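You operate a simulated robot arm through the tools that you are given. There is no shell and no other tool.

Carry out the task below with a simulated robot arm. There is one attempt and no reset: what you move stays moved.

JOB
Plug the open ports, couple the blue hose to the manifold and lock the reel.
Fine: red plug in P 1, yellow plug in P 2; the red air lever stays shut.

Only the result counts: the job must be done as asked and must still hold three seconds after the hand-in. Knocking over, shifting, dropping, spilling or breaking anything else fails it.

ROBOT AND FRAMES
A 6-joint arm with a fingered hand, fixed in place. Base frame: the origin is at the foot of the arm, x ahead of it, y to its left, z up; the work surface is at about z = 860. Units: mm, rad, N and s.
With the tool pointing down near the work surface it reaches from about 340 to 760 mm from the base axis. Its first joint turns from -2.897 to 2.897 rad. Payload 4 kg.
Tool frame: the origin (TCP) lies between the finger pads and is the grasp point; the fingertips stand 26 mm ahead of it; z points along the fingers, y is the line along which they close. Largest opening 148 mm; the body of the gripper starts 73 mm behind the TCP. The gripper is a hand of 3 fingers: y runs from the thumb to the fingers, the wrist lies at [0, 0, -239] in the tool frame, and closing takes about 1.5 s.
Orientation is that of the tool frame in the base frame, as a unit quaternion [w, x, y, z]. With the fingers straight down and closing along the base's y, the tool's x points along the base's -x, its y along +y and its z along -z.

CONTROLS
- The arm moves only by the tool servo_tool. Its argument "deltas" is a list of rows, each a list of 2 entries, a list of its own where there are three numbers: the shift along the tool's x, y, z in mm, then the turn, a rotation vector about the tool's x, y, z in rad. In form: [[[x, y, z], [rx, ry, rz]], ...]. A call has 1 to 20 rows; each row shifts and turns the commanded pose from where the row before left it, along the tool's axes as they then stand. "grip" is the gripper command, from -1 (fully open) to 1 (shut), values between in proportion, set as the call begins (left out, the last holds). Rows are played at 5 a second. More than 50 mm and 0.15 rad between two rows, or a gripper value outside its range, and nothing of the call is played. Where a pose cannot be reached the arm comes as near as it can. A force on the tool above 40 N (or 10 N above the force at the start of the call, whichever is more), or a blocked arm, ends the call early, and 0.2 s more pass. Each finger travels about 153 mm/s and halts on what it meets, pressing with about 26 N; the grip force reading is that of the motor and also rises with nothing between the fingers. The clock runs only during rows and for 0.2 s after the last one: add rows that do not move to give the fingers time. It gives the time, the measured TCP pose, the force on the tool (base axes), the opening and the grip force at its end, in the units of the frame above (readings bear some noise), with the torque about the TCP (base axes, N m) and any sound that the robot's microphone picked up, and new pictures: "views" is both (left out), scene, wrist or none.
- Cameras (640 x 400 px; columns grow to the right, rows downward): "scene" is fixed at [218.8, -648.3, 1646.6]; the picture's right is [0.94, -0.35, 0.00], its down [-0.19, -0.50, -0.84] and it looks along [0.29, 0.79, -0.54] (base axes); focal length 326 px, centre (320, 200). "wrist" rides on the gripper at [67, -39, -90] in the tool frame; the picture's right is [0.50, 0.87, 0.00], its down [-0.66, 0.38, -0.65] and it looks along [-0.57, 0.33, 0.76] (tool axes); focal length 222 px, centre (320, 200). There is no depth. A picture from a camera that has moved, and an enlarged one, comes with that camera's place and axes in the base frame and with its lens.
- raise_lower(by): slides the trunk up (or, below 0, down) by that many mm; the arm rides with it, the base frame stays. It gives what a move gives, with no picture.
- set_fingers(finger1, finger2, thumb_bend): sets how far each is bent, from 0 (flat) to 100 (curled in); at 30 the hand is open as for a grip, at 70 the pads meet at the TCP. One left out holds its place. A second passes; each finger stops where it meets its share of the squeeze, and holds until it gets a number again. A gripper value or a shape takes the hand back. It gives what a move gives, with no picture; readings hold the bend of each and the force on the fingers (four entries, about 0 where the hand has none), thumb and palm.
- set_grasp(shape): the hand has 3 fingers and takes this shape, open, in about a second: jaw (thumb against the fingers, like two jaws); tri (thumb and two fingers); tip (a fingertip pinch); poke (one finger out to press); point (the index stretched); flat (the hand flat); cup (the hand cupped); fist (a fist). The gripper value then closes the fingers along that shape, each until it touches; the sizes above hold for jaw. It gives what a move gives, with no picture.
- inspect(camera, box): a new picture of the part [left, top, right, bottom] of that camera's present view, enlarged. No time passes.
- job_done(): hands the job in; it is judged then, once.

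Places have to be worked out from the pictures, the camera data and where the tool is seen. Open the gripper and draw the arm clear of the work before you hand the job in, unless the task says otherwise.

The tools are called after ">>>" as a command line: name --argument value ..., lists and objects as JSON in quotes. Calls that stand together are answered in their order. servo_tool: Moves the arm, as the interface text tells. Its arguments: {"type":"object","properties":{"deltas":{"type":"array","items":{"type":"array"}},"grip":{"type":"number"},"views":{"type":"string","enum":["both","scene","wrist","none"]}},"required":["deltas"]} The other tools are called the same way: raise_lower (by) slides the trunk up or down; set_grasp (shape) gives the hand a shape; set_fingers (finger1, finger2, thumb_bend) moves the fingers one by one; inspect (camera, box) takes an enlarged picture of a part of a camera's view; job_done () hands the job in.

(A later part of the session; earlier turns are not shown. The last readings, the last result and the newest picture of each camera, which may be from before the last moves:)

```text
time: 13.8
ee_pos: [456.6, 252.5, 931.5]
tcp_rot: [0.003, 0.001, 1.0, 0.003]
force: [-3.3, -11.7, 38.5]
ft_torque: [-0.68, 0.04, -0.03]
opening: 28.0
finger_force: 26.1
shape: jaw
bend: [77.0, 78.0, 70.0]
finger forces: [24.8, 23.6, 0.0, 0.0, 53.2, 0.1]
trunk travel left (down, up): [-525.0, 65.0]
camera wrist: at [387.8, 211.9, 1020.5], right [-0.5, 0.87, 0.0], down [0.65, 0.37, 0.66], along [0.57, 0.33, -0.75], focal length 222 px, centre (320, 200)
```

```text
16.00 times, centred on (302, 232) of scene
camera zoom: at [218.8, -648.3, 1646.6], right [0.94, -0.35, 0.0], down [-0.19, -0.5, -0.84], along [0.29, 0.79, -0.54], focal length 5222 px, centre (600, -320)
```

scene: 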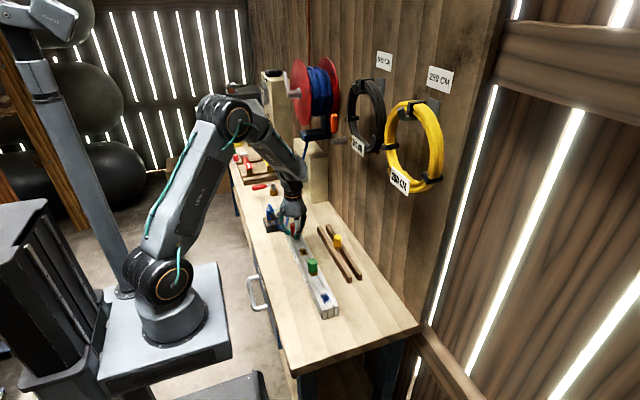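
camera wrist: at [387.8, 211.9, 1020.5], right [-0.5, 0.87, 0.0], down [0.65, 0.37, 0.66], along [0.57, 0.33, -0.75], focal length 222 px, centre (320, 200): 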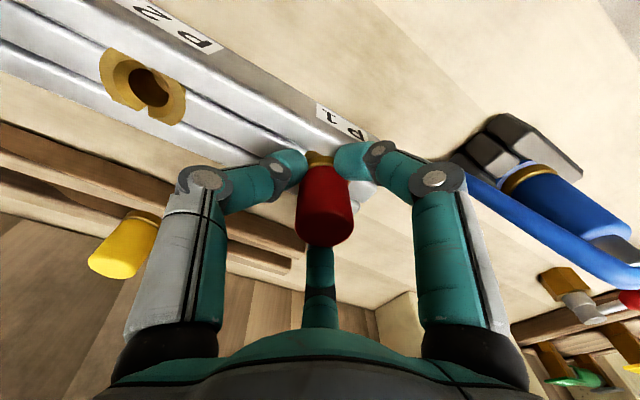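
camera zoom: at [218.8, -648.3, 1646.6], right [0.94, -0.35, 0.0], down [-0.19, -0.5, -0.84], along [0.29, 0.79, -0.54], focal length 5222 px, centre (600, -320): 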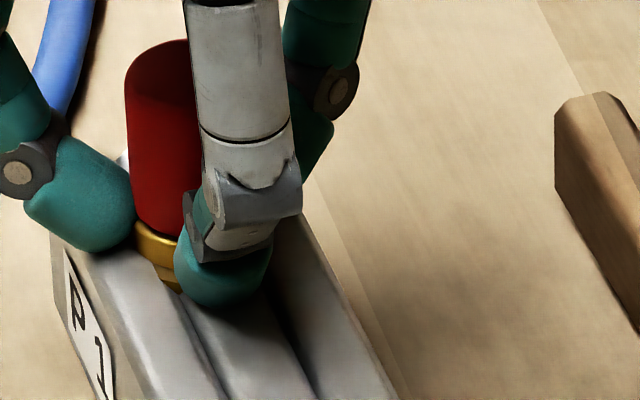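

The fingertips are now resting on the manifold bars and taking the load, and the stem is in the hole. I ease up 1 mm, open the hand, and rise to check how the plug sits.

>>> servo_tool --deltas '[[[0, 0.3, -1], [0, 0, 0]], [[0, 0, 0], [0, 0, 0]]]' --views "none"

>>> servo_tool --deltas '[[[0, 0, 0], [0, 0, 0]], [[0, 0, 0], [0, 0, 0]], [[0, 0, 0], [0, 0, 0]], [[0, 0, 0], [0, 0, 0]]]' --grip -0.1

>>> inspect --camera "scene" --box '[285, 215, 320, 250]'

>>> inspect --camera "wrist" --box '[270, 120, 380, 250]'

```text
time: 14.4
ee_pos: [457.2, 251.7, 932.7]
tcp_rot: [0.002, 0.001, 1.0, 0.001]
force: [-0.7, -10.7, 34.3]
ft_torque: [-0.62, -0.03, -0.03]
opening: 27.6
finger_force: 25.8
shape: jaw
bend: [77.0, 78.0, 70.0]
finger forces: [24.3, 24.2, 0.0, 0.0, 52.1, 0.2]
trunk travel left (down, up): [-525.0, 65.0]
```

```text
time: 15.4
ee_pos: [455.3, 254.3, 930.2]
tcp_rot: [0.001, 0.001, 1.0, 0.001]
force: [-0.8, 4.6, 13.6]
ft_torque: [-0.44, 0.0, 0.0]
opening: 74.4
finger_force: 0.0
shape: jaw
bend: [34.0, 34.0, 74.0]
finger forces: [0.1, 0.0, 0.1, 0.1, 13.5, 0.1]
trunk travel left (down, up): [-525.0, 65.0]
camera wrist: at [388.1, 213.6, 1019.5], right [-0.5, 0.87, 0.0], down [0.65, 0.38, 0.66], along [0.57, 0.33, -0.76], focal length 222 px, centre (320, 200)
```

scene: 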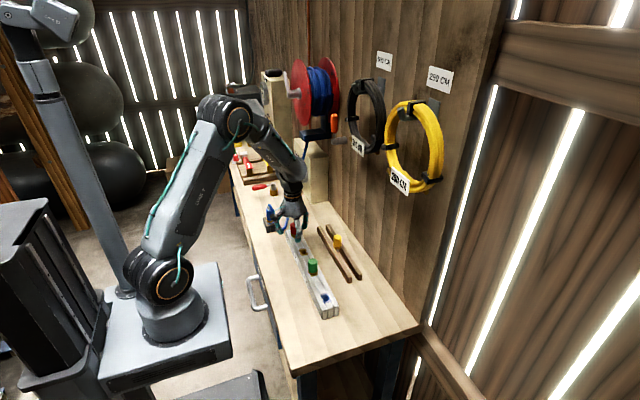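
wrist: 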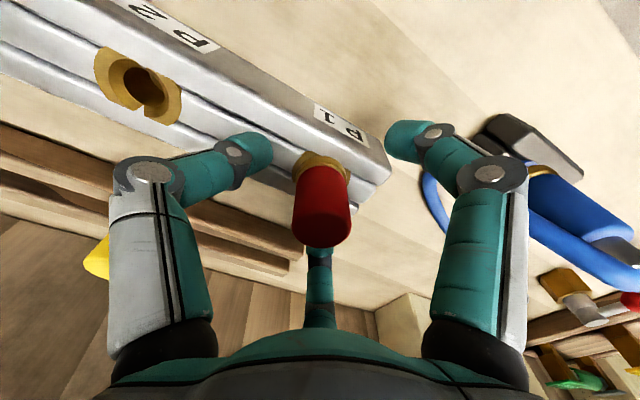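

```text
11.43 times, centred on (302, 232) of scene
camera zoom: at [218.8, -648.3, 1646.6], right [0.94, -0.35, 0.0], down [-0.19, -0.5, -0.84], along [0.29, 0.79, -0.54], focal length 3730 px, centre (520, -171)
```

zoom: 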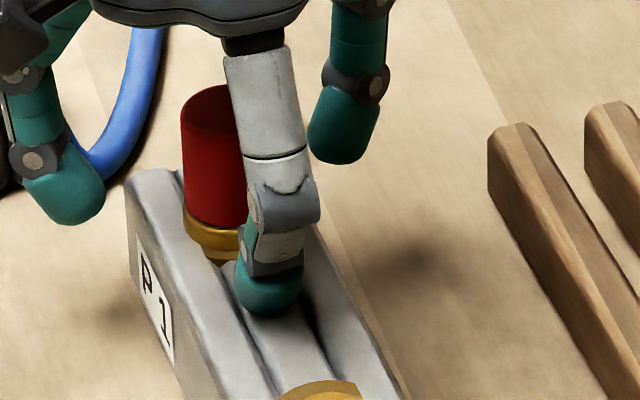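

```text
3.08 times, centred on (325, 185) of wrist
camera zoom: at [388.1, 213.6, 1019.5], right [-0.5, 0.87, 0.0], down [0.65, 0.38, 0.66], along [0.57, 0.33, -0.76], focal length 684 px, centre (305, 246)
```

zoom: 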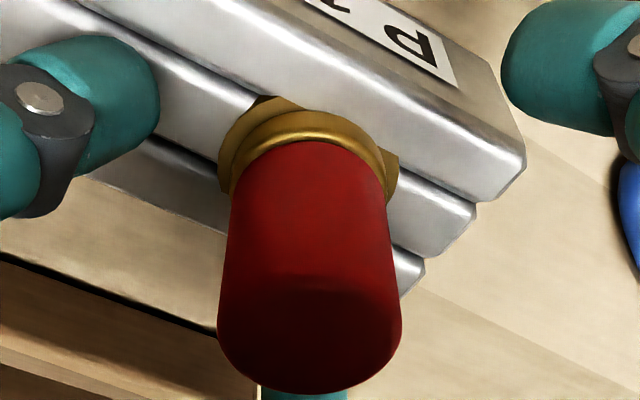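

The plug stands in P1. The thumb is still touching the bar, so I rise straight up and compare the seating depth with the green plug.

>>> servo_tool --deltas '[[[0, 0, -4], [0, 0, 0]], [[0, 0, -15], [0, 0, 0]], [[0, 0, -25], [0, 0, 0]], [[0, 0, -25], [0, 0, 0]], [[0, 0, -10], [0, 0, 0]], [[0, 0, 0], [0, 0, 0]]]'

>>> inspect --camera "scene" --box '[285, 215, 325, 285]'

>>> inspect --camera "scene" --box '[288, 218, 308, 243]'

>>> inspect --camera "scene" --box '[303, 254, 323, 279]'

```text
time: 16.8
ee_pos: [457.0, 252.0, 1009.7]
tcp_rot: [0.002, 0.001, 1.0, 0.001]
force: [0.2, 0.1, -1.1]
ft_torque: [-0.01, -0.02, 0.02]
opening: 80.9
finger_force: 0.0
shape: jaw
bend: [34.0, 34.0, 70.0]
finger forces: [0.0, 0.0, 0.0, 0.0, 0.0, 0.0]
trunk travel left (down, up): [-525.0, 65.0]
camera wrist: at [388.8, 212.4, 1099.0], right [-0.5, 0.87, 0.0], down [0.66, 0.38, 0.66], along [0.57, 0.33, -0.76], focal length 222 px, centre (320, 200)
```

scene: 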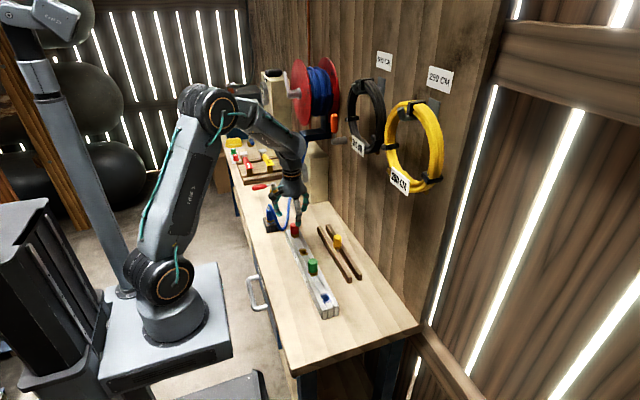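
wrist: 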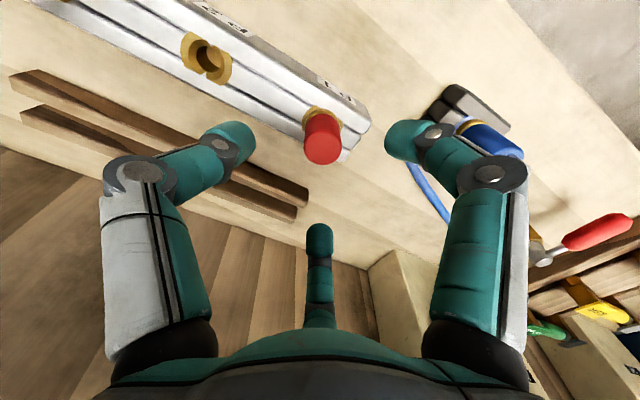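

```text
5.71 times, centred on (305, 250) of scene
camera zoom: at [218.8, -648.3, 1646.6], right [0.94, -0.35, 0.0], down [-0.19, -0.5, -0.84], along [0.29, 0.79, -0.54], focal length 1865 px, centre (406, -86)
```

zoom: 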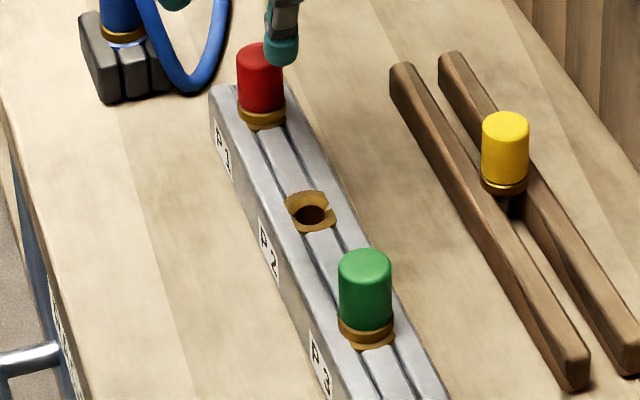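

```text
16.00 times, centred on (298, 230) of scene
camera zoom: at [218.8, -648.3, 1646.6], right [0.94, -0.35, 0.0], down [-0.19, -0.5, -0.84], along [0.29, 0.79, -0.54], focal length 5222 px, centre (672, -288)
```

zoom: 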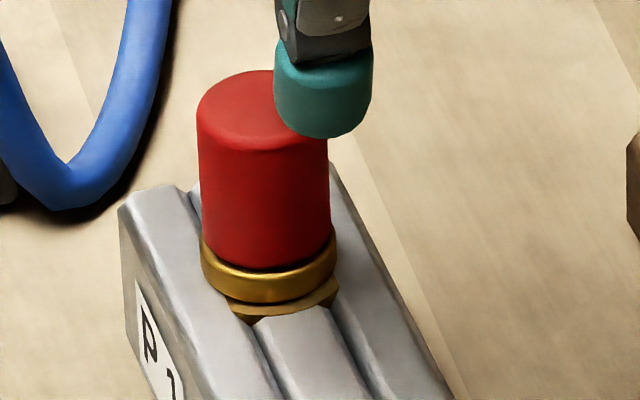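

```text
16.00 times, centred on (313, 266) of scene
camera zoom: at [218.8, -648.3, 1646.6], right [0.94, -0.35, 0.0], down [-0.19, -0.5, -0.84], along [0.29, 0.79, -0.54], focal length 5222 px, centre (432, -864)
```

zoom: 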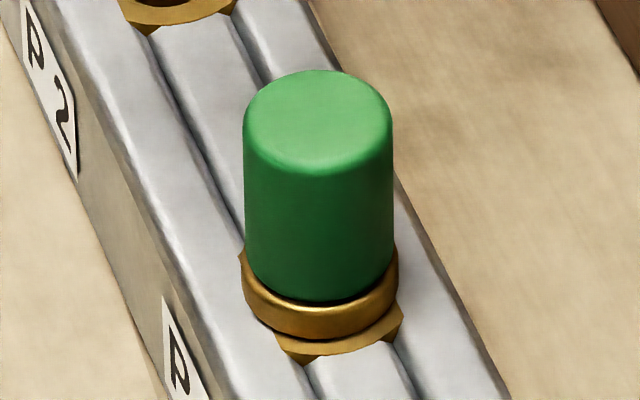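

The red plug's seating matches the green plug's to within a millimetre. Next is yellow: I move above it at about (580, 156). I'll grip it slightly higher this time so the fingertips clear the manifold.

>>> servo_tool --deltas '[[[-20.5, -16, 0], [0, 0, 0]], [[-20.5, -16, 0], [0, 0, 0]], [[-20.5, -16, 0], [0, 0, 0]], [[-20.5, -16, 0], [0, 0, 0]], [[-20.5, -16, 0], [0, 0, 0]], [[-20.5, -16, 0], [0, 0, 0]], [[0, 0, 0], [0, 0, 0]], [[0, 0, 0], [0, 0, 0]]]'

>>> inspect --camera "wrist" --box '[280, 90, 360, 180]'

```text
time: 18.6
ee_pos: [579.1, 155.6, 1008.1]
tcp_rot: [0.0, 0.001, 1.0, 0.001]
force: [0.2, 0.2, -0.3]
ft_torque: [0.0, -0.01, -0.01]
opening: 80.9
finger_force: 0.0
shape: jaw
bend: [34.0, 34.0, 70.0]
finger forces: [0.1, 0.1, 0.1, 0.0, 0.1, 0.0]
trunk travel left (down, up): [-525.0, 65.0]
camera wrist: at [510.8, 116.3, 1098.2], right [-0.5, 0.87, 0.0], down [0.65, 0.38, 0.66], along [0.57, 0.33, -0.76], focal length 222 px, centre (320, 200)
```

scene: 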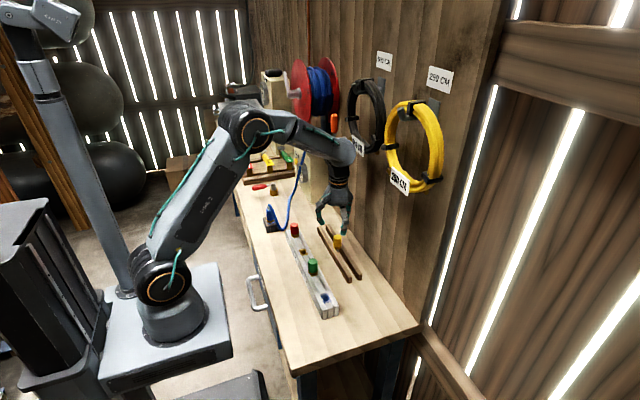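
wrist: 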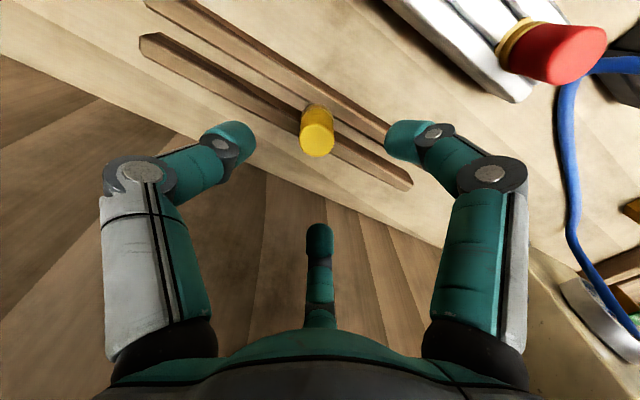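

```text
4.44 times, centred on (320, 135) of wrist
camera zoom: at [510.8, 116.3, 1098.2], right [-0.5, 0.87, 0.0], down [0.65, 0.38, 0.66], along [0.57, 0.33, -0.76], focal length 987 px, centre (320, 489)
```

zoom: 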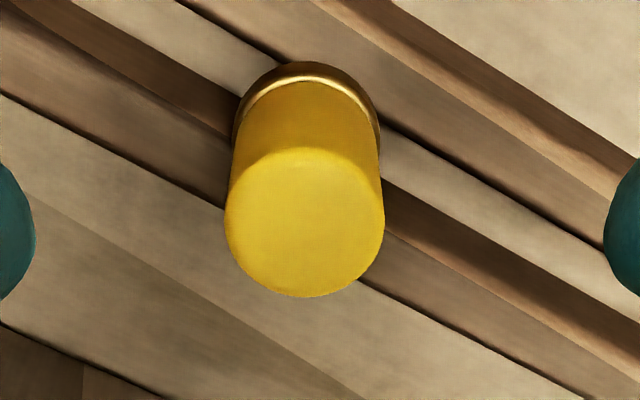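

The yellow plug is at about (580, 153). I shift (+1.5, −2.5), descend to z ≈ 924 and check.

>>> servo_tool --deltas '[[[-1.5, -2.5, 20], [0, 0, 0]], [[0, 0, 24], [0, 0, 0]], [[0, 0, 22], [0, 0, 0]], [[0, 0, 18], [0, 0, 0]], [[0, 0, 0], [0, 0, 0]]]' --views "wrist"

>>> servo_tool --deltas '[[[0, 0, 0], [0, 0, 0]], [[0, 0, 0], [0, 0, 0]], [[0, 0, 0], [0, 0, 0]], [[0, 0, 0], [0, 0, 0]], [[0, 0, 0], [0, 0, 0]], [[0, 0, 0], [0, 0, 0]], [[0, 0, 0], [0, 0, 0]]]' --grip 1 --views "wrist"

```text
time: 19.8
ee_pos: [581.0, 153.6, 925.1]
tcp_rot: [0.001, 0.001, 1.0, 0.0]
force: [-0.4, -0.4, 0.6]
ft_torque: [-0.02, 0.0, -0.01]
opening: 80.6
finger_force: 0.0
shape: jaw
bend: [34.0, 34.0, 70.0]
finger forces: [0.1, 0.0, 0.0, 0.1, 0.0, 0.0]
trunk travel left (down, up): [-525.0, 65.0]
camera wrist: at [513.7, 115.1, 1013.5], right [-0.5, 0.87, 0.0], down [0.66, 0.38, 0.66], along [0.57, 0.33, -0.76], focal length 222 px, centre (320, 200)
```

wrist: 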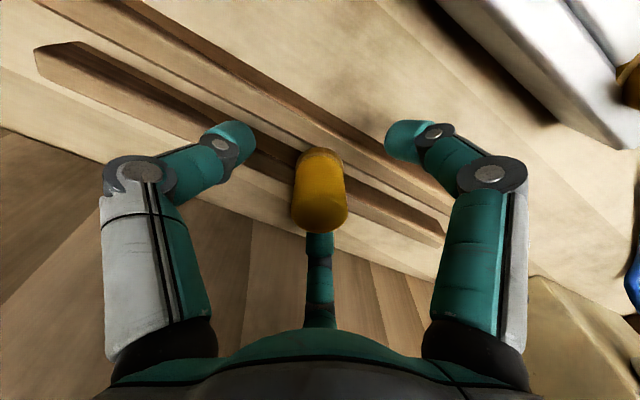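

```text
time: 21.4
ee_pos: [581.2, 155.1, 924.2]
tcp_rot: [0.0, 0.001, 1.0, 0.0]
force: [0.0, -0.2, -0.5]
ft_torque: [-0.02, -0.02, 0.03]
opening: 24.8
finger_force: 25.8
shape: jaw
bend: [75.0, 75.0, 70.0]
finger forces: [22.2, 24.2, 0.1, 0.0, 22.8, 0.0]
trunk travel left (down, up): [-525.0, 65.0]
camera wrist: at [513.7, 115.1, 1013.8], right [-0.5, 0.87, 0.0], down [0.66, 0.38, 0.66], along [0.57, 0.33, -0.76], focal length 222 px, centre (320, 200)
```

wrist: 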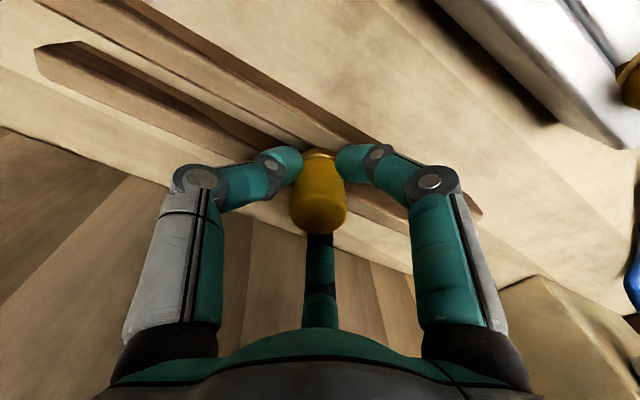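

Yellow is held. I lift it and carry it over P2, at about (457, 153).

>>> servo_tool --deltas '[[[0, 0, -10], [0, 0, 0]], [[0, 0, -20], [0, 0, 0]], [[0, 0, -22], [0, 0, 0]], [[0, 0, -20], [0, 0, 0]], [[24.8, -0.1, 0], [0, 0, 0]], [[24.8, -0.1, 0], [0, 0, 0]], [[24.8, -0.1, 0], [0, 0, 0]], [[24.8, -0.1, 0], [0, 0, 0]], [[24.8, -0.1, 0], [0, 0, 0]], [[0, 0, 15], [0, 0, 0]], [[0, 0, 0], [0, 0, 0]], [[0, 0, 0], [0, 0, 0]]]'

>>> inspect --camera "wrist" --box '[270, 90, 370, 190]'

>>> inspect --camera "scene" --box '[285, 220, 325, 260]'

```text
time: 24.0
ee_pos: [457.5, 152.8, 981.9]
tcp_rot: [0.001, 0.0, 1.0, 0.001]
force: [-1.2, 0.6, -1.1]
ft_torque: [0.0, 0.0, -0.02]
opening: 24.7
finger_force: 25.4
shape: jaw
bend: [75.0, 75.0, 70.0]
finger forces: [22.2, 23.8, 0.0, 0.1, 23.1, 0.0]
trunk travel left (down, up): [-525.0, 65.0]
camera wrist: at [387.8, 114.2, 1071.6], right [-0.5, 0.87, 0.0], down [0.65, 0.38, 0.66], along [0.57, 0.33, -0.76], focal length 222 px, centre (320, 200)
```

scene: 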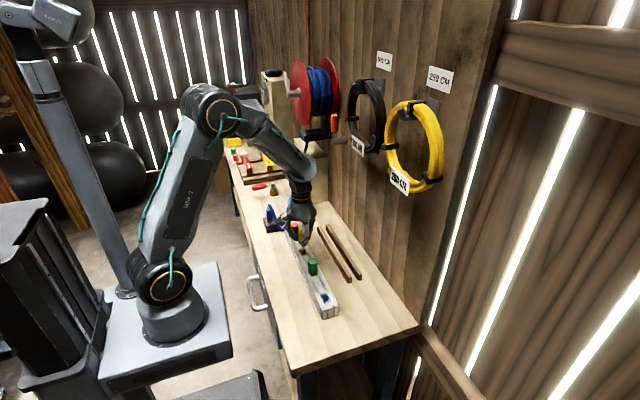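
wrist: 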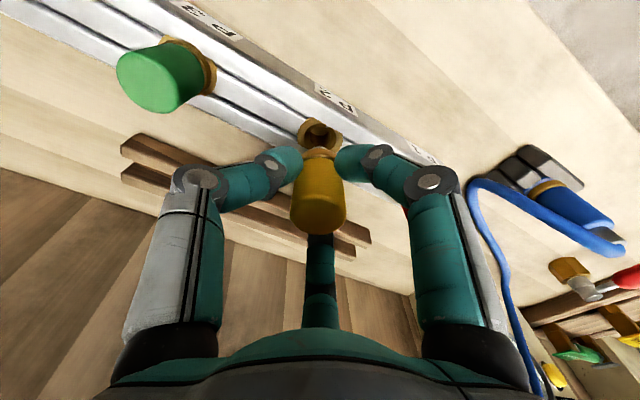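

```text
4.00 times, centred on (320, 140) of wrist
camera zoom: at [387.8, 114.2, 1071.6], right [-0.5, 0.87, 0.0], down [0.65, 0.38, 0.66], along [0.57, 0.33, -0.76], focal length 888 px, centre (320, 440)
```

zoom: 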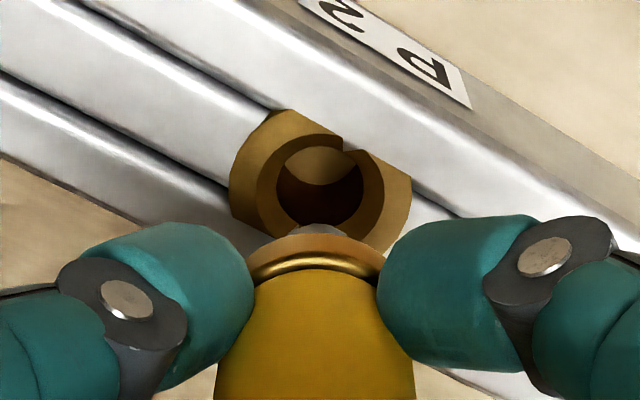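

```text
10.00 times, centred on (305, 240) of scene
camera zoom: at [218.8, -648.3, 1646.6], right [0.94, -0.35, 0.0], down [-0.19, -0.5, -0.84], along [0.29, 0.79, -0.54], focal length 3264 px, centre (470, -200)
```

zoom: 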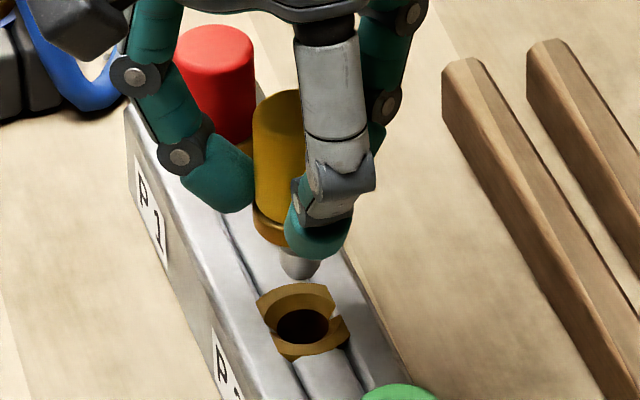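

The stem sits within half a millimetre over P2 in both views. I lower it slowly with a tiny correction.

>>> servo_tool --deltas '[[[-0.2, 0.3, 7], [0, 0, 0]], [[0, 0, 7], [0, 0, 0]], [[0, 0, 5], [0, 0, 0]], [[0, 0, 4], [0, 0, 0]], [[0, 0, 4], [0, 0, 0]], [[0, 0, 4], [0, 0, 0]], [[0, 0, 3], [0, 0, 0]], [[0, 0, 3], [0, 0, 0]], [[0, 0, 0], [0, 0, 0]]]'

>>> inspect --camera "wrist" --box '[270, 90, 370, 190]'

>>> inspect --camera "scene" --box '[285, 220, 325, 260]'

```text
time: 26.0
ee_pos: [455.9, 154.7, 945.1]
tcp_rot: [0.001, 0.001, 1.0, 0.0]
force: [-0.5, 0.2, -0.7]
ft_torque: [0.01, -0.03, -0.01]
opening: 24.8
finger_force: 25.9
shape: jaw
bend: [75.0, 75.0, 70.0]
finger forces: [22.1, 23.9, 0.0, 0.1, 23.0, 0.0]
trunk travel left (down, up): [-525.0, 65.0]
camera wrist: at [388.6, 115.0, 1035.0], right [-0.5, 0.87, 0.0], down [0.66, 0.38, 0.66], along [0.57, 0.33, -0.76], focal length 222 px, centre (320, 200)
```

scene: 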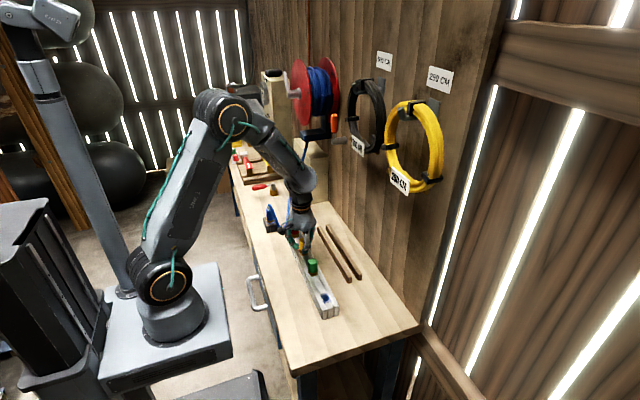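
wrist: 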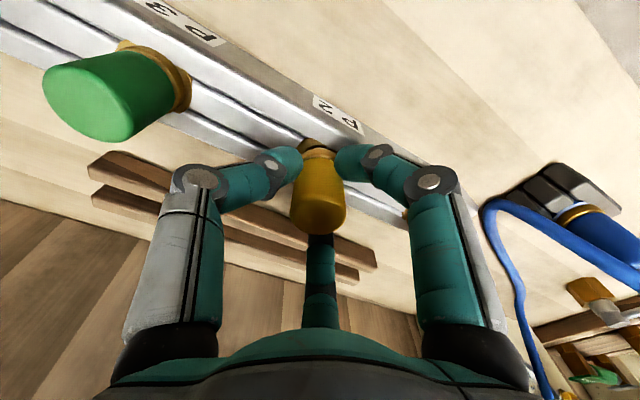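

```text
4.00 times, centred on (320, 140) of wrist
camera zoom: at [388.6, 115.0, 1035.0], right [-0.5, 0.87, 0.0], down [0.66, 0.38, 0.66], along [0.57, 0.33, -0.76], focal length 888 px, centre (320, 440)
```

zoom: 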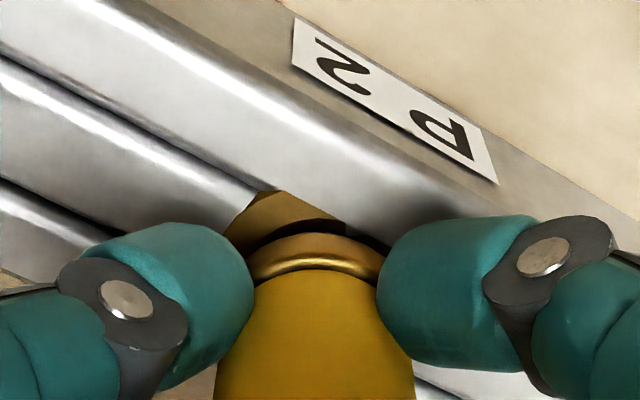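

```text
10.00 times, centred on (305, 240) of scene
camera zoom: at [218.8, -648.3, 1646.6], right [0.94, -0.35, 0.0], down [-0.19, -0.5, -0.84], along [0.29, 0.79, -0.54], focal length 3264 px, centre (470, -200)
```

zoom: 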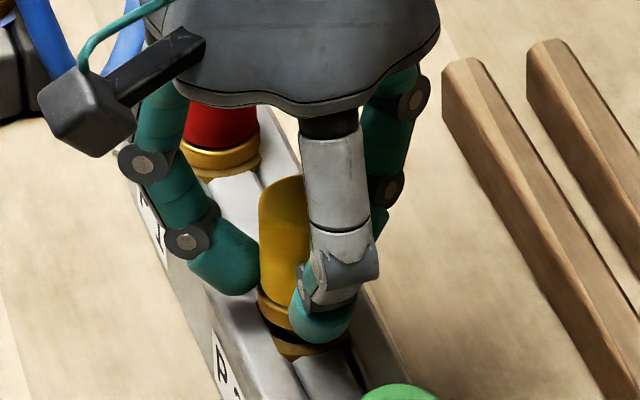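

The stem is in the hole with no force so far, and the collar is a few millimetres above the ring. I keep pressing in small steps until contact.

>>> servo_tool --deltas '[[[0, 0, 2], [0, 0, 0]], [[0, 0, 2], [0, 0, 0]], [[0, 0, 1.5], [0, 0, 0]], [[0, 0, 1.5], [0, 0, 0]], [[0, 0, 1], [0, 0, 0]], [[0, 0, 0], [0, 0, 0]]]'

>>> inspect --camera "wrist" --box '[270, 90, 370, 190]'

>>> inspect --camera "scene" --box '[285, 220, 325, 260]'

```text
time: 27.4
ee_pos: [456.1, 155.5, 938.3]
tcp_rot: [0.001, 0.001, 1.0, 0.001]
force: [-7.7, -1.9, 16.8]
ft_torque: [-0.13, 0.12, -0.08]
opening: 24.6
finger_force: 26.2
shape: jaw
bend: [75.0, 75.0, 70.0]
finger forces: [26.4, 25.4, 0.0, 0.0, 29.4, 0.1]
trunk travel left (down, up): [-525.0, 65.0]
camera wrist: at [388.0, 114.9, 1027.3], right [-0.5, 0.87, 0.0], down [0.65, 0.38, 0.66], along [0.57, 0.33, -0.75], focal length 222 px, centre (320, 200)
```

scene: 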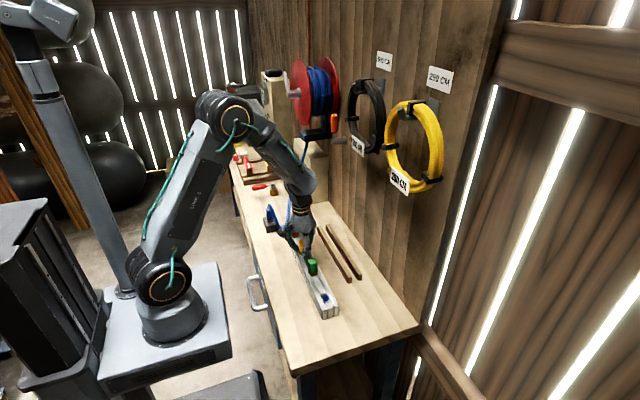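
wrist: 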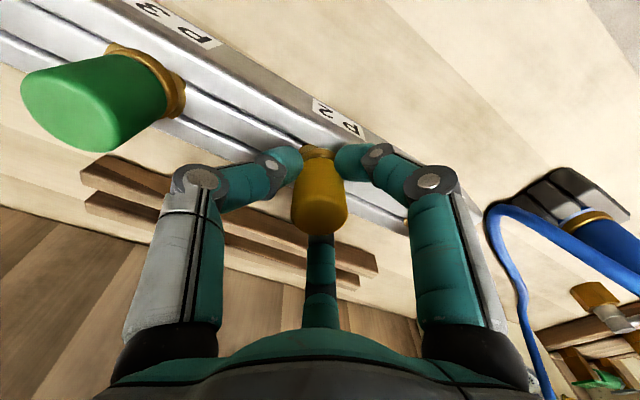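

```text
4.00 times, centred on (320, 140) of wrist
camera zoom: at [388.0, 114.9, 1027.3], right [-0.5, 0.87, 0.0], down [0.65, 0.38, 0.66], along [0.57, 0.33, -0.75], focal length 888 px, centre (320, 440)
```

zoom: 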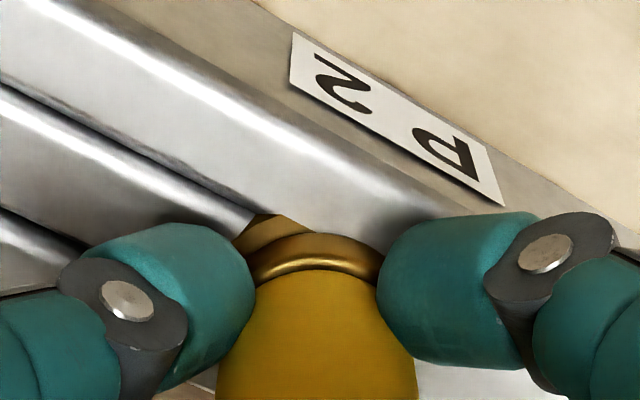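

```text
10.00 times, centred on (305, 240) of scene
camera zoom: at [218.8, -648.3, 1646.6], right [0.94, -0.35, 0.0], down [-0.19, -0.5, -0.84], along [0.29, 0.79, -0.54], focal length 3264 px, centre (470, -200)
```

zoom: 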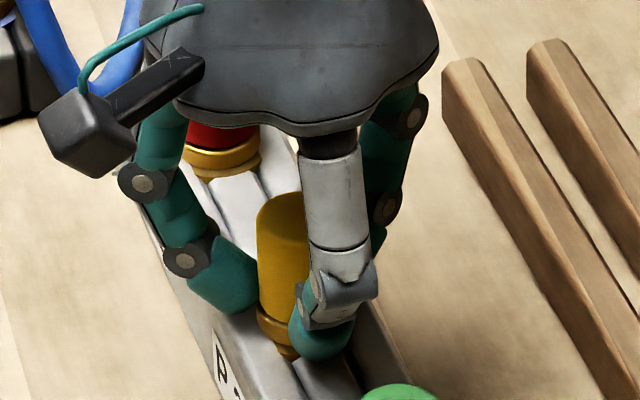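

It meets the ring at 17 N with a small −x side force. I relieve x by 0.8 mm, press 1 mm more, then release and rise.

>>> servo_tool --deltas '[[[0.8, 0, 0], [0, 0, 0]], [[0, 0, 1.2], [0, 0, 0]], [[0, 0, 0], [0, 0, 0]]]' --views "none"

>>> servo_tool --deltas '[[[0, 0, 0], [0, 0, 0]], [[0, 0, 0], [0, 0, 0]], [[0, 0, 0], [0, 0, 0]], [[0, 0, 0], [0, 0, 0]]]' --grip -0.1 --views "none"

>>> servo_tool --deltas '[[[0, 0, -10], [0, 0, 0]], [[0, 0, -20], [0, 0, 0]], [[0, 0, -25], [0, 0, 0]], [[0, 0, -25], [0, 0, 0]], [[0, 0, -10], [0, 0, 0]], [[0, 0, 0], [0, 0, 0]]]'

>>> inspect --camera "scene" --box '[285, 215, 325, 285]'

>>> inspect --camera "scene" --box '[293, 230, 313, 255]'

```text
time: 28.2
ee_pos: [455.4, 155.3, 936.9]
tcp_rot: [0.003, 0.002, 1.0, 0.001]
force: [-3.3, -2.2, 30.5]
ft_torque: [-0.12, -0.01, -0.04]
opening: 25.3
finger_force: 25.9
shape: jaw
bend: [75.0, 75.0, 69.0]
finger forces: [28.3, 29.1, 0.1, 0.0, 31.3, 0.0]
trunk travel left (down, up): [-525.0, 65.0]
```

```text
time: 29.2
ee_pos: [456.5, 156.1, 936.1]
tcp_rot: [0.001, 0.001, 1.0, 0.001]
force: [-0.4, -0.3, -0.3]
ft_torque: [-0.01, 0.01, 0.04]
opening: 80.8
finger_force: 0.1
shape: jaw
bend: [34.0, 34.0, 70.0]
finger forces: [0.0, 0.1, 0.0, 0.1, 0.0, 0.1]
trunk travel left (down, up): [-525.0, 65.0]
```

```text
time: 30.6
ee_pos: [456.0, 154.0, 1025.7]
tcp_rot: [0.001, 0.001, 1.0, 0.001]
force: [0.0, -0.7, 0.9]
ft_torque: [0.03, 0.02, 0.02]
opening: 80.9
finger_force: 0.1
shape: jaw
bend: [34.0, 34.0, 70.0]
finger forces: [0.0, 0.0, 0.0, 0.0, 0.0, 0.1]
trunk travel left (down, up): [-525.0, 65.0]
camera wrist: at [388.8, 114.6, 1115.6], right [-0.5, 0.87, 0.0], down [0.65, 0.38, 0.66], along [0.57, 0.33, -0.76], focal length 222 px, centre (320, 200)
```

scene: 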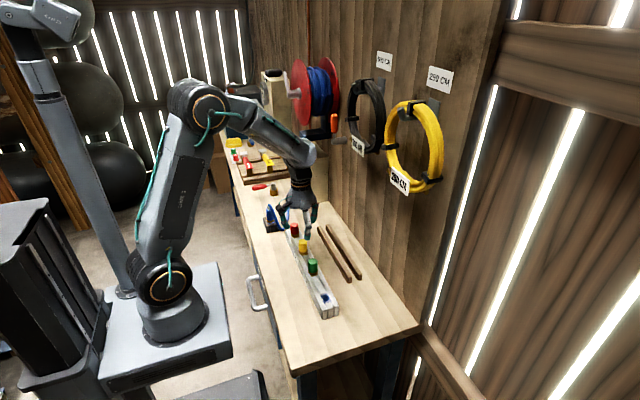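
wrist: 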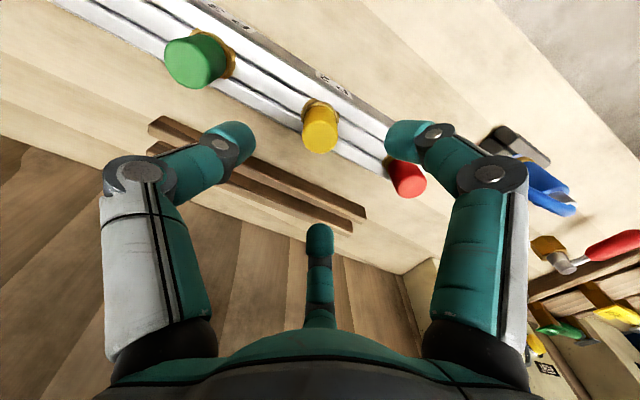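

```text
5.71 times, centred on (305, 250) of scene
camera zoom: at [218.8, -648.3, 1646.6], right [0.94, -0.35, 0.0], down [-0.19, -0.5, -0.84], along [0.29, 0.79, -0.54], focal length 1865 px, centre (406, -86)
```

zoom: 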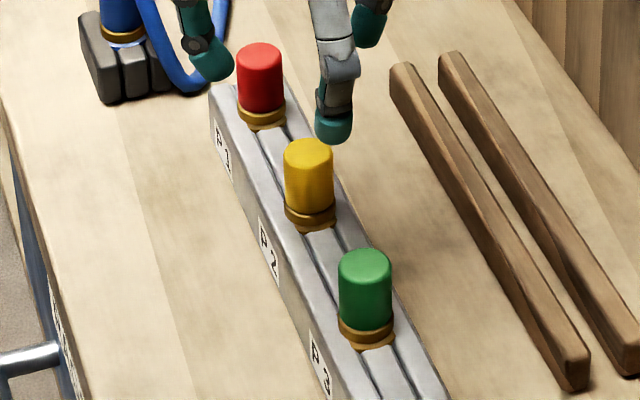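

```text
16.00 times, centred on (303, 242) of scene
camera zoom: at [218.8, -648.3, 1646.6], right [0.94, -0.35, 0.0], down [-0.19, -0.5, -0.84], along [0.29, 0.79, -0.54], focal length 5222 px, centre (592, -480)
```

zoom: 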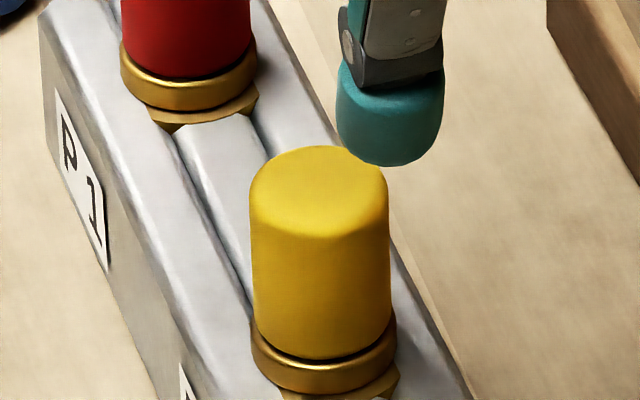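

Yellow is in. I compare the gap under the red, yellow and green collars.

>>> inspect --camera "scene" --box '[298, 246, 310, 258]'

>>> inspect --camera "scene" --box '[288, 228, 300, 240]'

>>> inspect --camera "scene" --box '[307, 267, 319, 279]'

>>> inspect --camera "wrist" --box '[160, 20, 440, 200]'

```text
16.00 times, centred on (304, 252) of scene
camera zoom: at [218.8, -648.3, 1646.6], right [0.94, -0.35, 0.0], down [-0.19, -0.5, -0.84], along [0.29, 0.79, -0.54], focal length 5222 px, centre (576, -632)
```

zoom: 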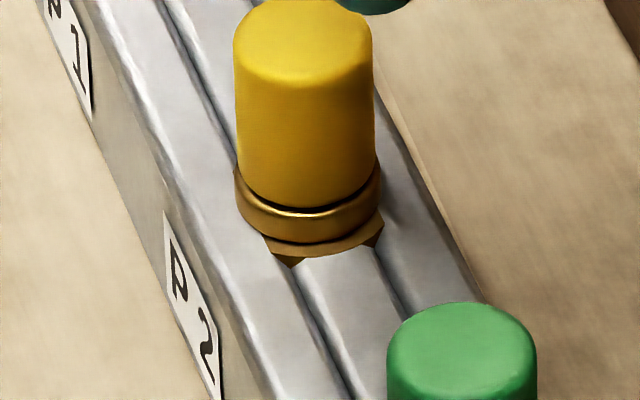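

```text
16.00 times, centred on (294, 234) of scene
camera zoom: at [218.8, -648.3, 1646.6], right [0.94, -0.35, 0.0], down [-0.19, -0.5, -0.84], along [0.29, 0.79, -0.54], focal length 5222 px, centre (736, -344)
```

zoom: 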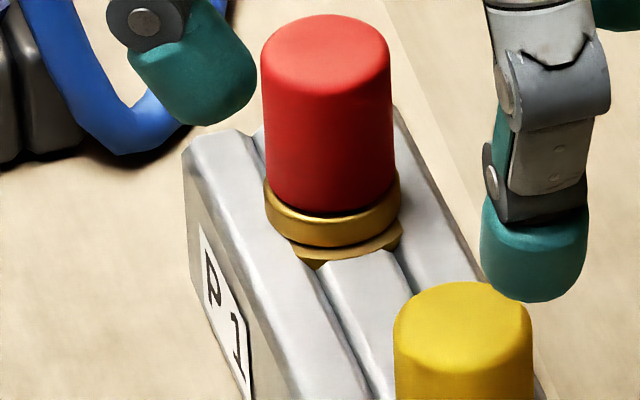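

```text
16.00 times, centred on (313, 273) of scene
camera zoom: at [218.8, -648.3, 1646.6], right [0.94, -0.35, 0.0], down [-0.19, -0.5, -0.84], along [0.29, 0.79, -0.54], focal length 5222 px, centre (432, -968)
```

zoom: 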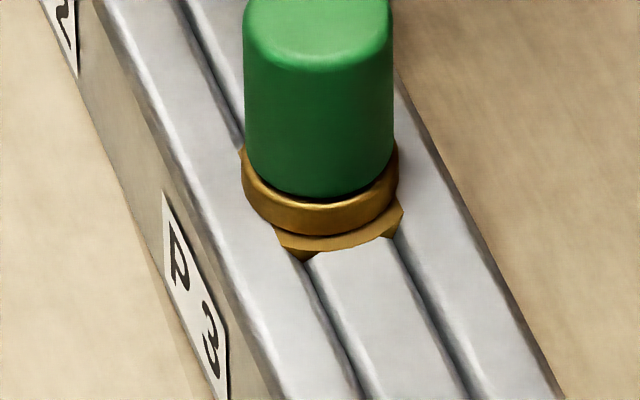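

```text
2.22 times, centred on (300, 110) of wrist
camera zoom: at [388.8, 114.6, 1115.6], right [-0.5, 0.87, 0.0], down [0.65, 0.38, 0.66], along [0.57, 0.33, -0.76], focal length 494 px, centre (364, 400)
```

zoom: 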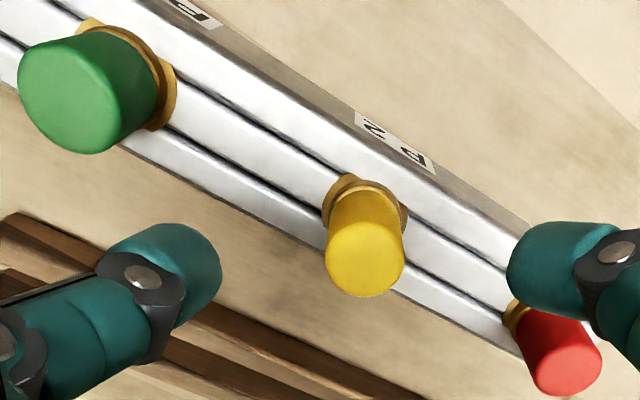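

All three collars sit alike, so both plugs are seated. Next is the hose: its tail leaves the connector top toward (+x, −y), so I yaw the hand −30° to straddle it and move above the holder to look.

>>> servo_tool --deltas '[[[0, 0, -15], [0, 0, 0.13]], [[0, 0, -15], [0, 0, 0.13]], [[0, 0, -15], [0, 0, 0.13]], [[0, 0, -15], [0, 0, 0.1336]], [[26.9, 23, 0], [0, 0, 0]], [[26.9, 23, 0], [0, 0, 0]], [[26.9, 23, 0], [0, 0, 0]], [[26.9, 23, 0], [0, 0, 0]], [[26.9, 23, 0], [0, 0, 0]], [[26.9, 23, 0], [0, 0, 0]], [[0, 0, 0], [0, 0, 0]], [[0, 0, 0], [0, 0, 0]]]'

>>> inspect --camera "scene" --box '[240, 110, 340, 240]'

>>> inspect --camera "wrist" --box '[220, 40, 420, 200]'

```text
time: 33.2
ee_pos: [384.8, 354.3, 1085.6]
tcp_rot: [0.001, 0.259, 0.966, 0.0]
force: [-0.4, 0.1, -0.1]
ft_torque: [0.01, 0.03, -0.01]
opening: 80.7
finger_force: 0.0
shape: jaw
bend: [34.0, 34.0, 70.0]
finger forces: [0.1, 0.0, 0.1, 0.0, 0.0, 0.1]
trunk travel left (down, up): [-525.0, 65.0]
camera wrist: at [307.2, 353.5, 1174.5], right [0.0, 1.0, 0.0], down [0.76, 0.0, 0.65], along [0.65, 0.0, -0.76], focal length 222 px, centre (320, 200)
```

scene: 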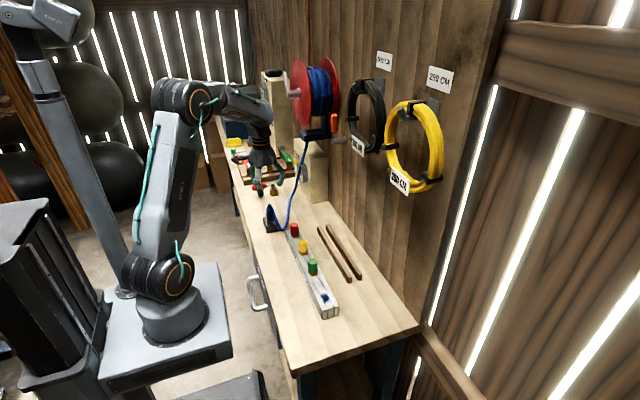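
wrist: 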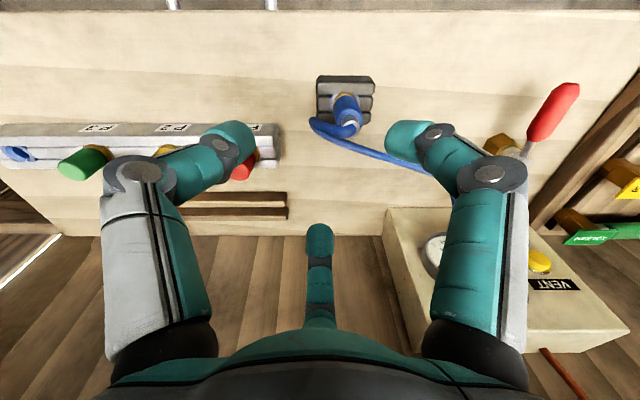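

```text
3.08 times, centred on (290, 175) of scene
camera zoom: at [218.8, -648.3, 1646.6], right [0.94, -0.35, 0.0], down [-0.19, -0.5, -0.84], along [0.29, 0.79, -0.54], focal length 1004 px, centre (412, 277)
```

zoom: 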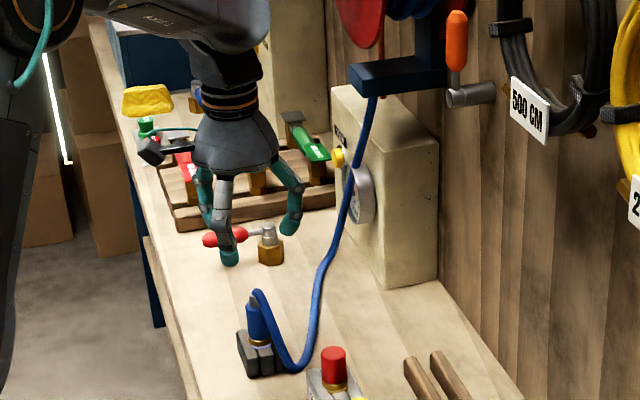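

```text
2.50 times, centred on (320, 120) of wrist
camera zoom: at [307.2, 353.5, 1174.5], right [0.0, 1.0, 0.0], down [0.76, 0.0, 0.65], along [0.65, 0.0, -0.76], focal length 555 px, centre (320, 400)
```

zoom: 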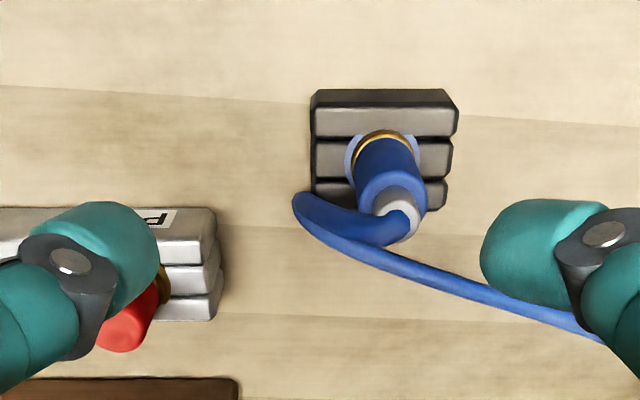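

The connector axis is at about (392.5, 383.6), with its body from z 905 to 946, and the hose tail leaves between thumb and finger as planned. I move over it and come down to z ≈ 1000 to verify.

>>> servo_tool --deltas '[[[4, 14.6, 0], [0, 0, 0]], [[4, 14.6, 0], [0, 0, 0]], [[0, 0, 25], [0, 0, 0]], [[0, 0, 25], [0, 0, 0]], [[0, 0, 25], [0, 0, 0]], [[0, 0, 10], [0, 0, 0]], [[0, 0, 0], [0, 0, 0]]]'

>>> inspect --camera "wrist" --box '[260, 80, 400, 220]'

>>> inspect --camera "scene" --box '[250, 170, 310, 240]'

```text
time: 34.8
ee_pos: [393.4, 385.7, 1002.2]
tcp_rot: [0.0, 0.26, 0.966, -0.001]
force: [0.1, 0.1, -0.2]
ft_torque: [0.0, 0.0, -0.01]
opening: 80.8
finger_force: 0.0
shape: jaw
bend: [34.0, 34.0, 70.0]
finger forces: [0.0, 0.0, 0.1, 0.0, 0.0, 0.0]
trunk travel left (down, up): [-525.0, 65.0]
camera wrist: at [314.7, 384.3, 1091.6], right [0.0, 1.0, 0.0], down [0.76, 0.0, 0.65], along [0.65, 0.0, -0.76], focal length 222 px, centre (320, 200)
```

scene: 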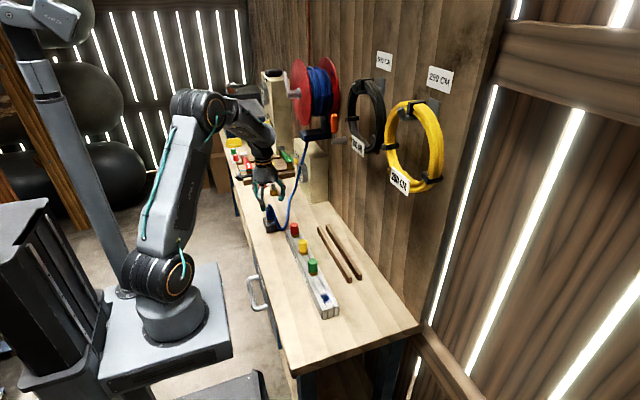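
wrist: 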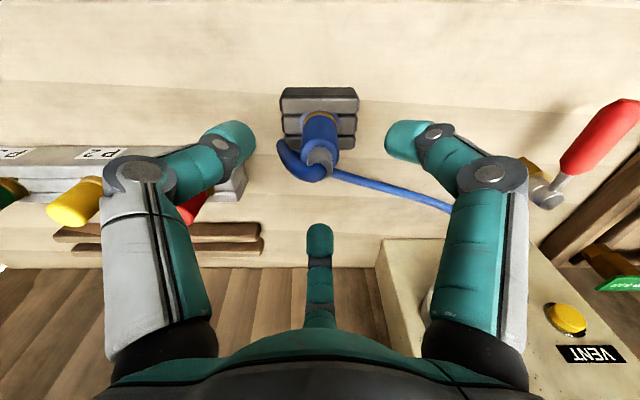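

```text
2.86 times, centred on (330, 150) of wrist
camera zoom: at [314.7, 384.3, 1091.6], right [0.0, 1.0, 0.0], down [0.76, 0.0, 0.65], along [0.65, 0.0, -0.76], focal length 635 px, centre (291, 343)
```

zoom: 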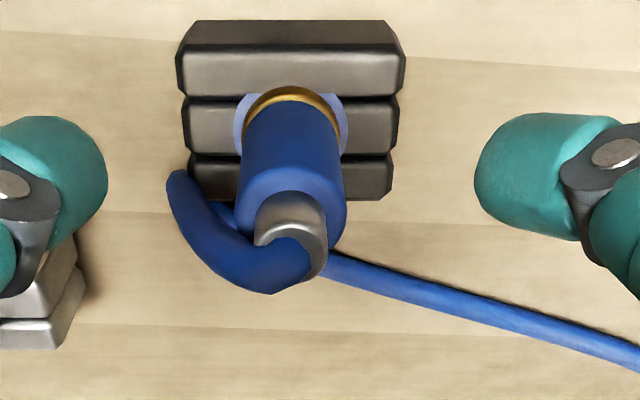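

```text
5.71 times, centred on (280, 205) of scene
camera zoom: at [218.8, -648.3, 1646.6], right [0.94, -0.35, 0.0], down [-0.19, -0.5, -0.84], along [0.29, 0.79, -0.54], focal length 1865 px, centre (549, 171)
```

zoom: 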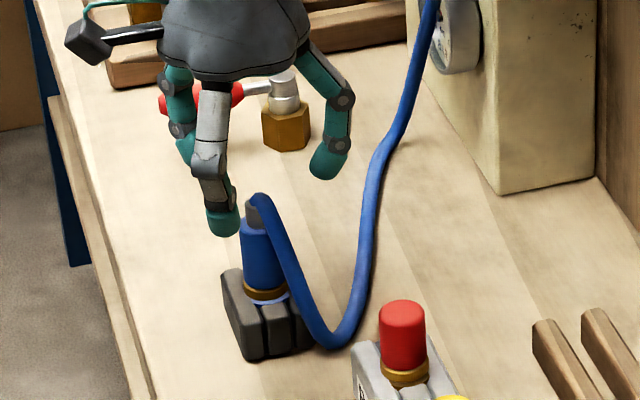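

The connector is centred under the hand. I descend to z ≈ 930 around its body.

>>> servo_tool --deltas '[[[0, 0, 20], [0, 0, 0]], [[0, 0, 20], [0, 0, 0]], [[0, 0, 20], [0, 0, 0]], [[0, 0, 12], [0, 0, 0]], [[0, 0, 0], [0, 0, 0]]]'

>>> inspect --camera "wrist" --box '[240, 100, 420, 260]'

>>> inspect --camera "scene" --box '[250, 170, 310, 240]'

```text
time: 36.0
ee_pos: [394.5, 384.6, 929.4]
tcp_rot: [0.0, 0.259, 0.966, 0.001]
force: [0.5, -1.1, 0.0]
ft_torque: [0.02, 0.0, -0.02]
opening: 81.0
finger_force: 0.0
shape: jaw
bend: [34.0, 34.0, 70.0]
finger forces: [0.0, 0.0, 0.0, 0.0, 0.0, 0.0]
trunk travel left (down, up): [-525.0, 65.0]
camera wrist: at [315.3, 384.4, 1019.1], right [0.0, 1.0, 0.0], down [0.76, 0.0, 0.65], along [0.65, 0.0, -0.76], focal length 222 px, centre (320, 200)
```

scene: 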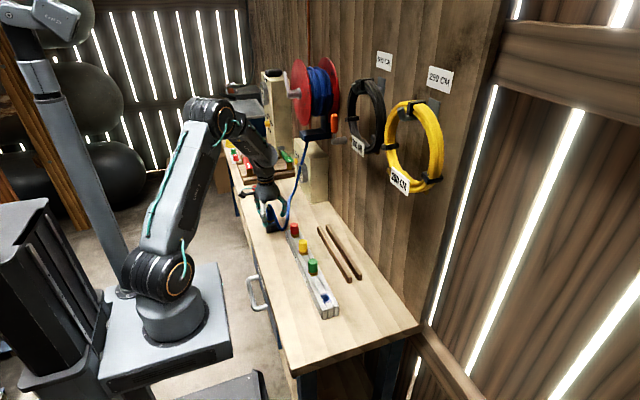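
wrist: 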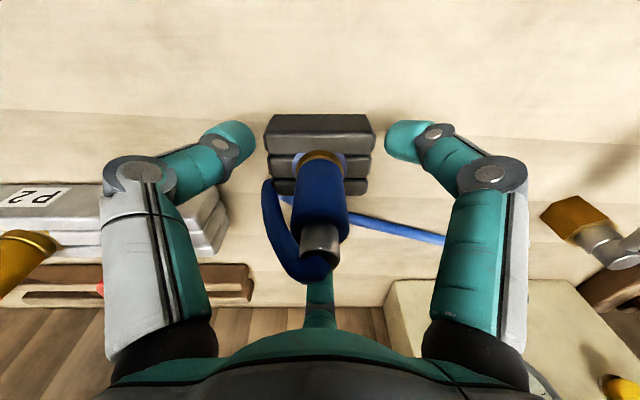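

```text
2.50 times, centred on (330, 180) of wrist
camera zoom: at [315.3, 384.4, 1019.1], right [0.0, 1.0, 0.0], down [0.76, 0.0, 0.65], along [0.65, 0.0, -0.76], focal length 555 px, centre (295, 250)
```

zoom: 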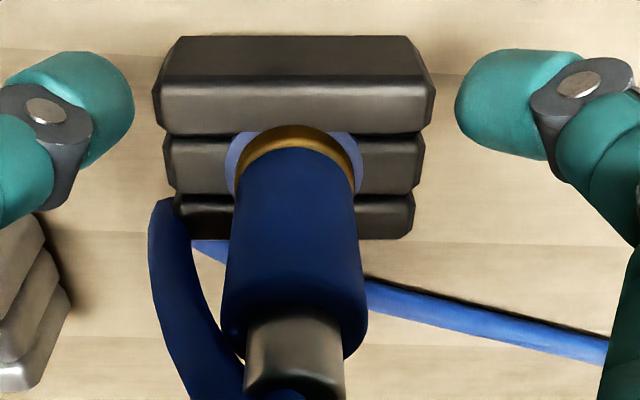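

```text
5.71 times, centred on (280, 205) of scene
camera zoom: at [218.8, -648.3, 1646.6], right [0.94, -0.35, 0.0], down [-0.19, -0.5, -0.84], along [0.29, 0.79, -0.54], focal length 1865 px, centre (549, 171)
```

zoom: 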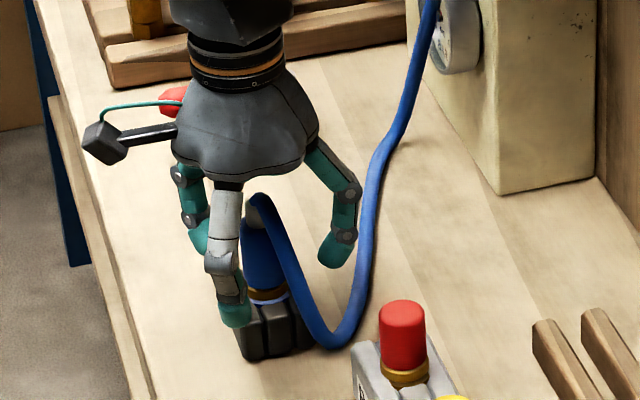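

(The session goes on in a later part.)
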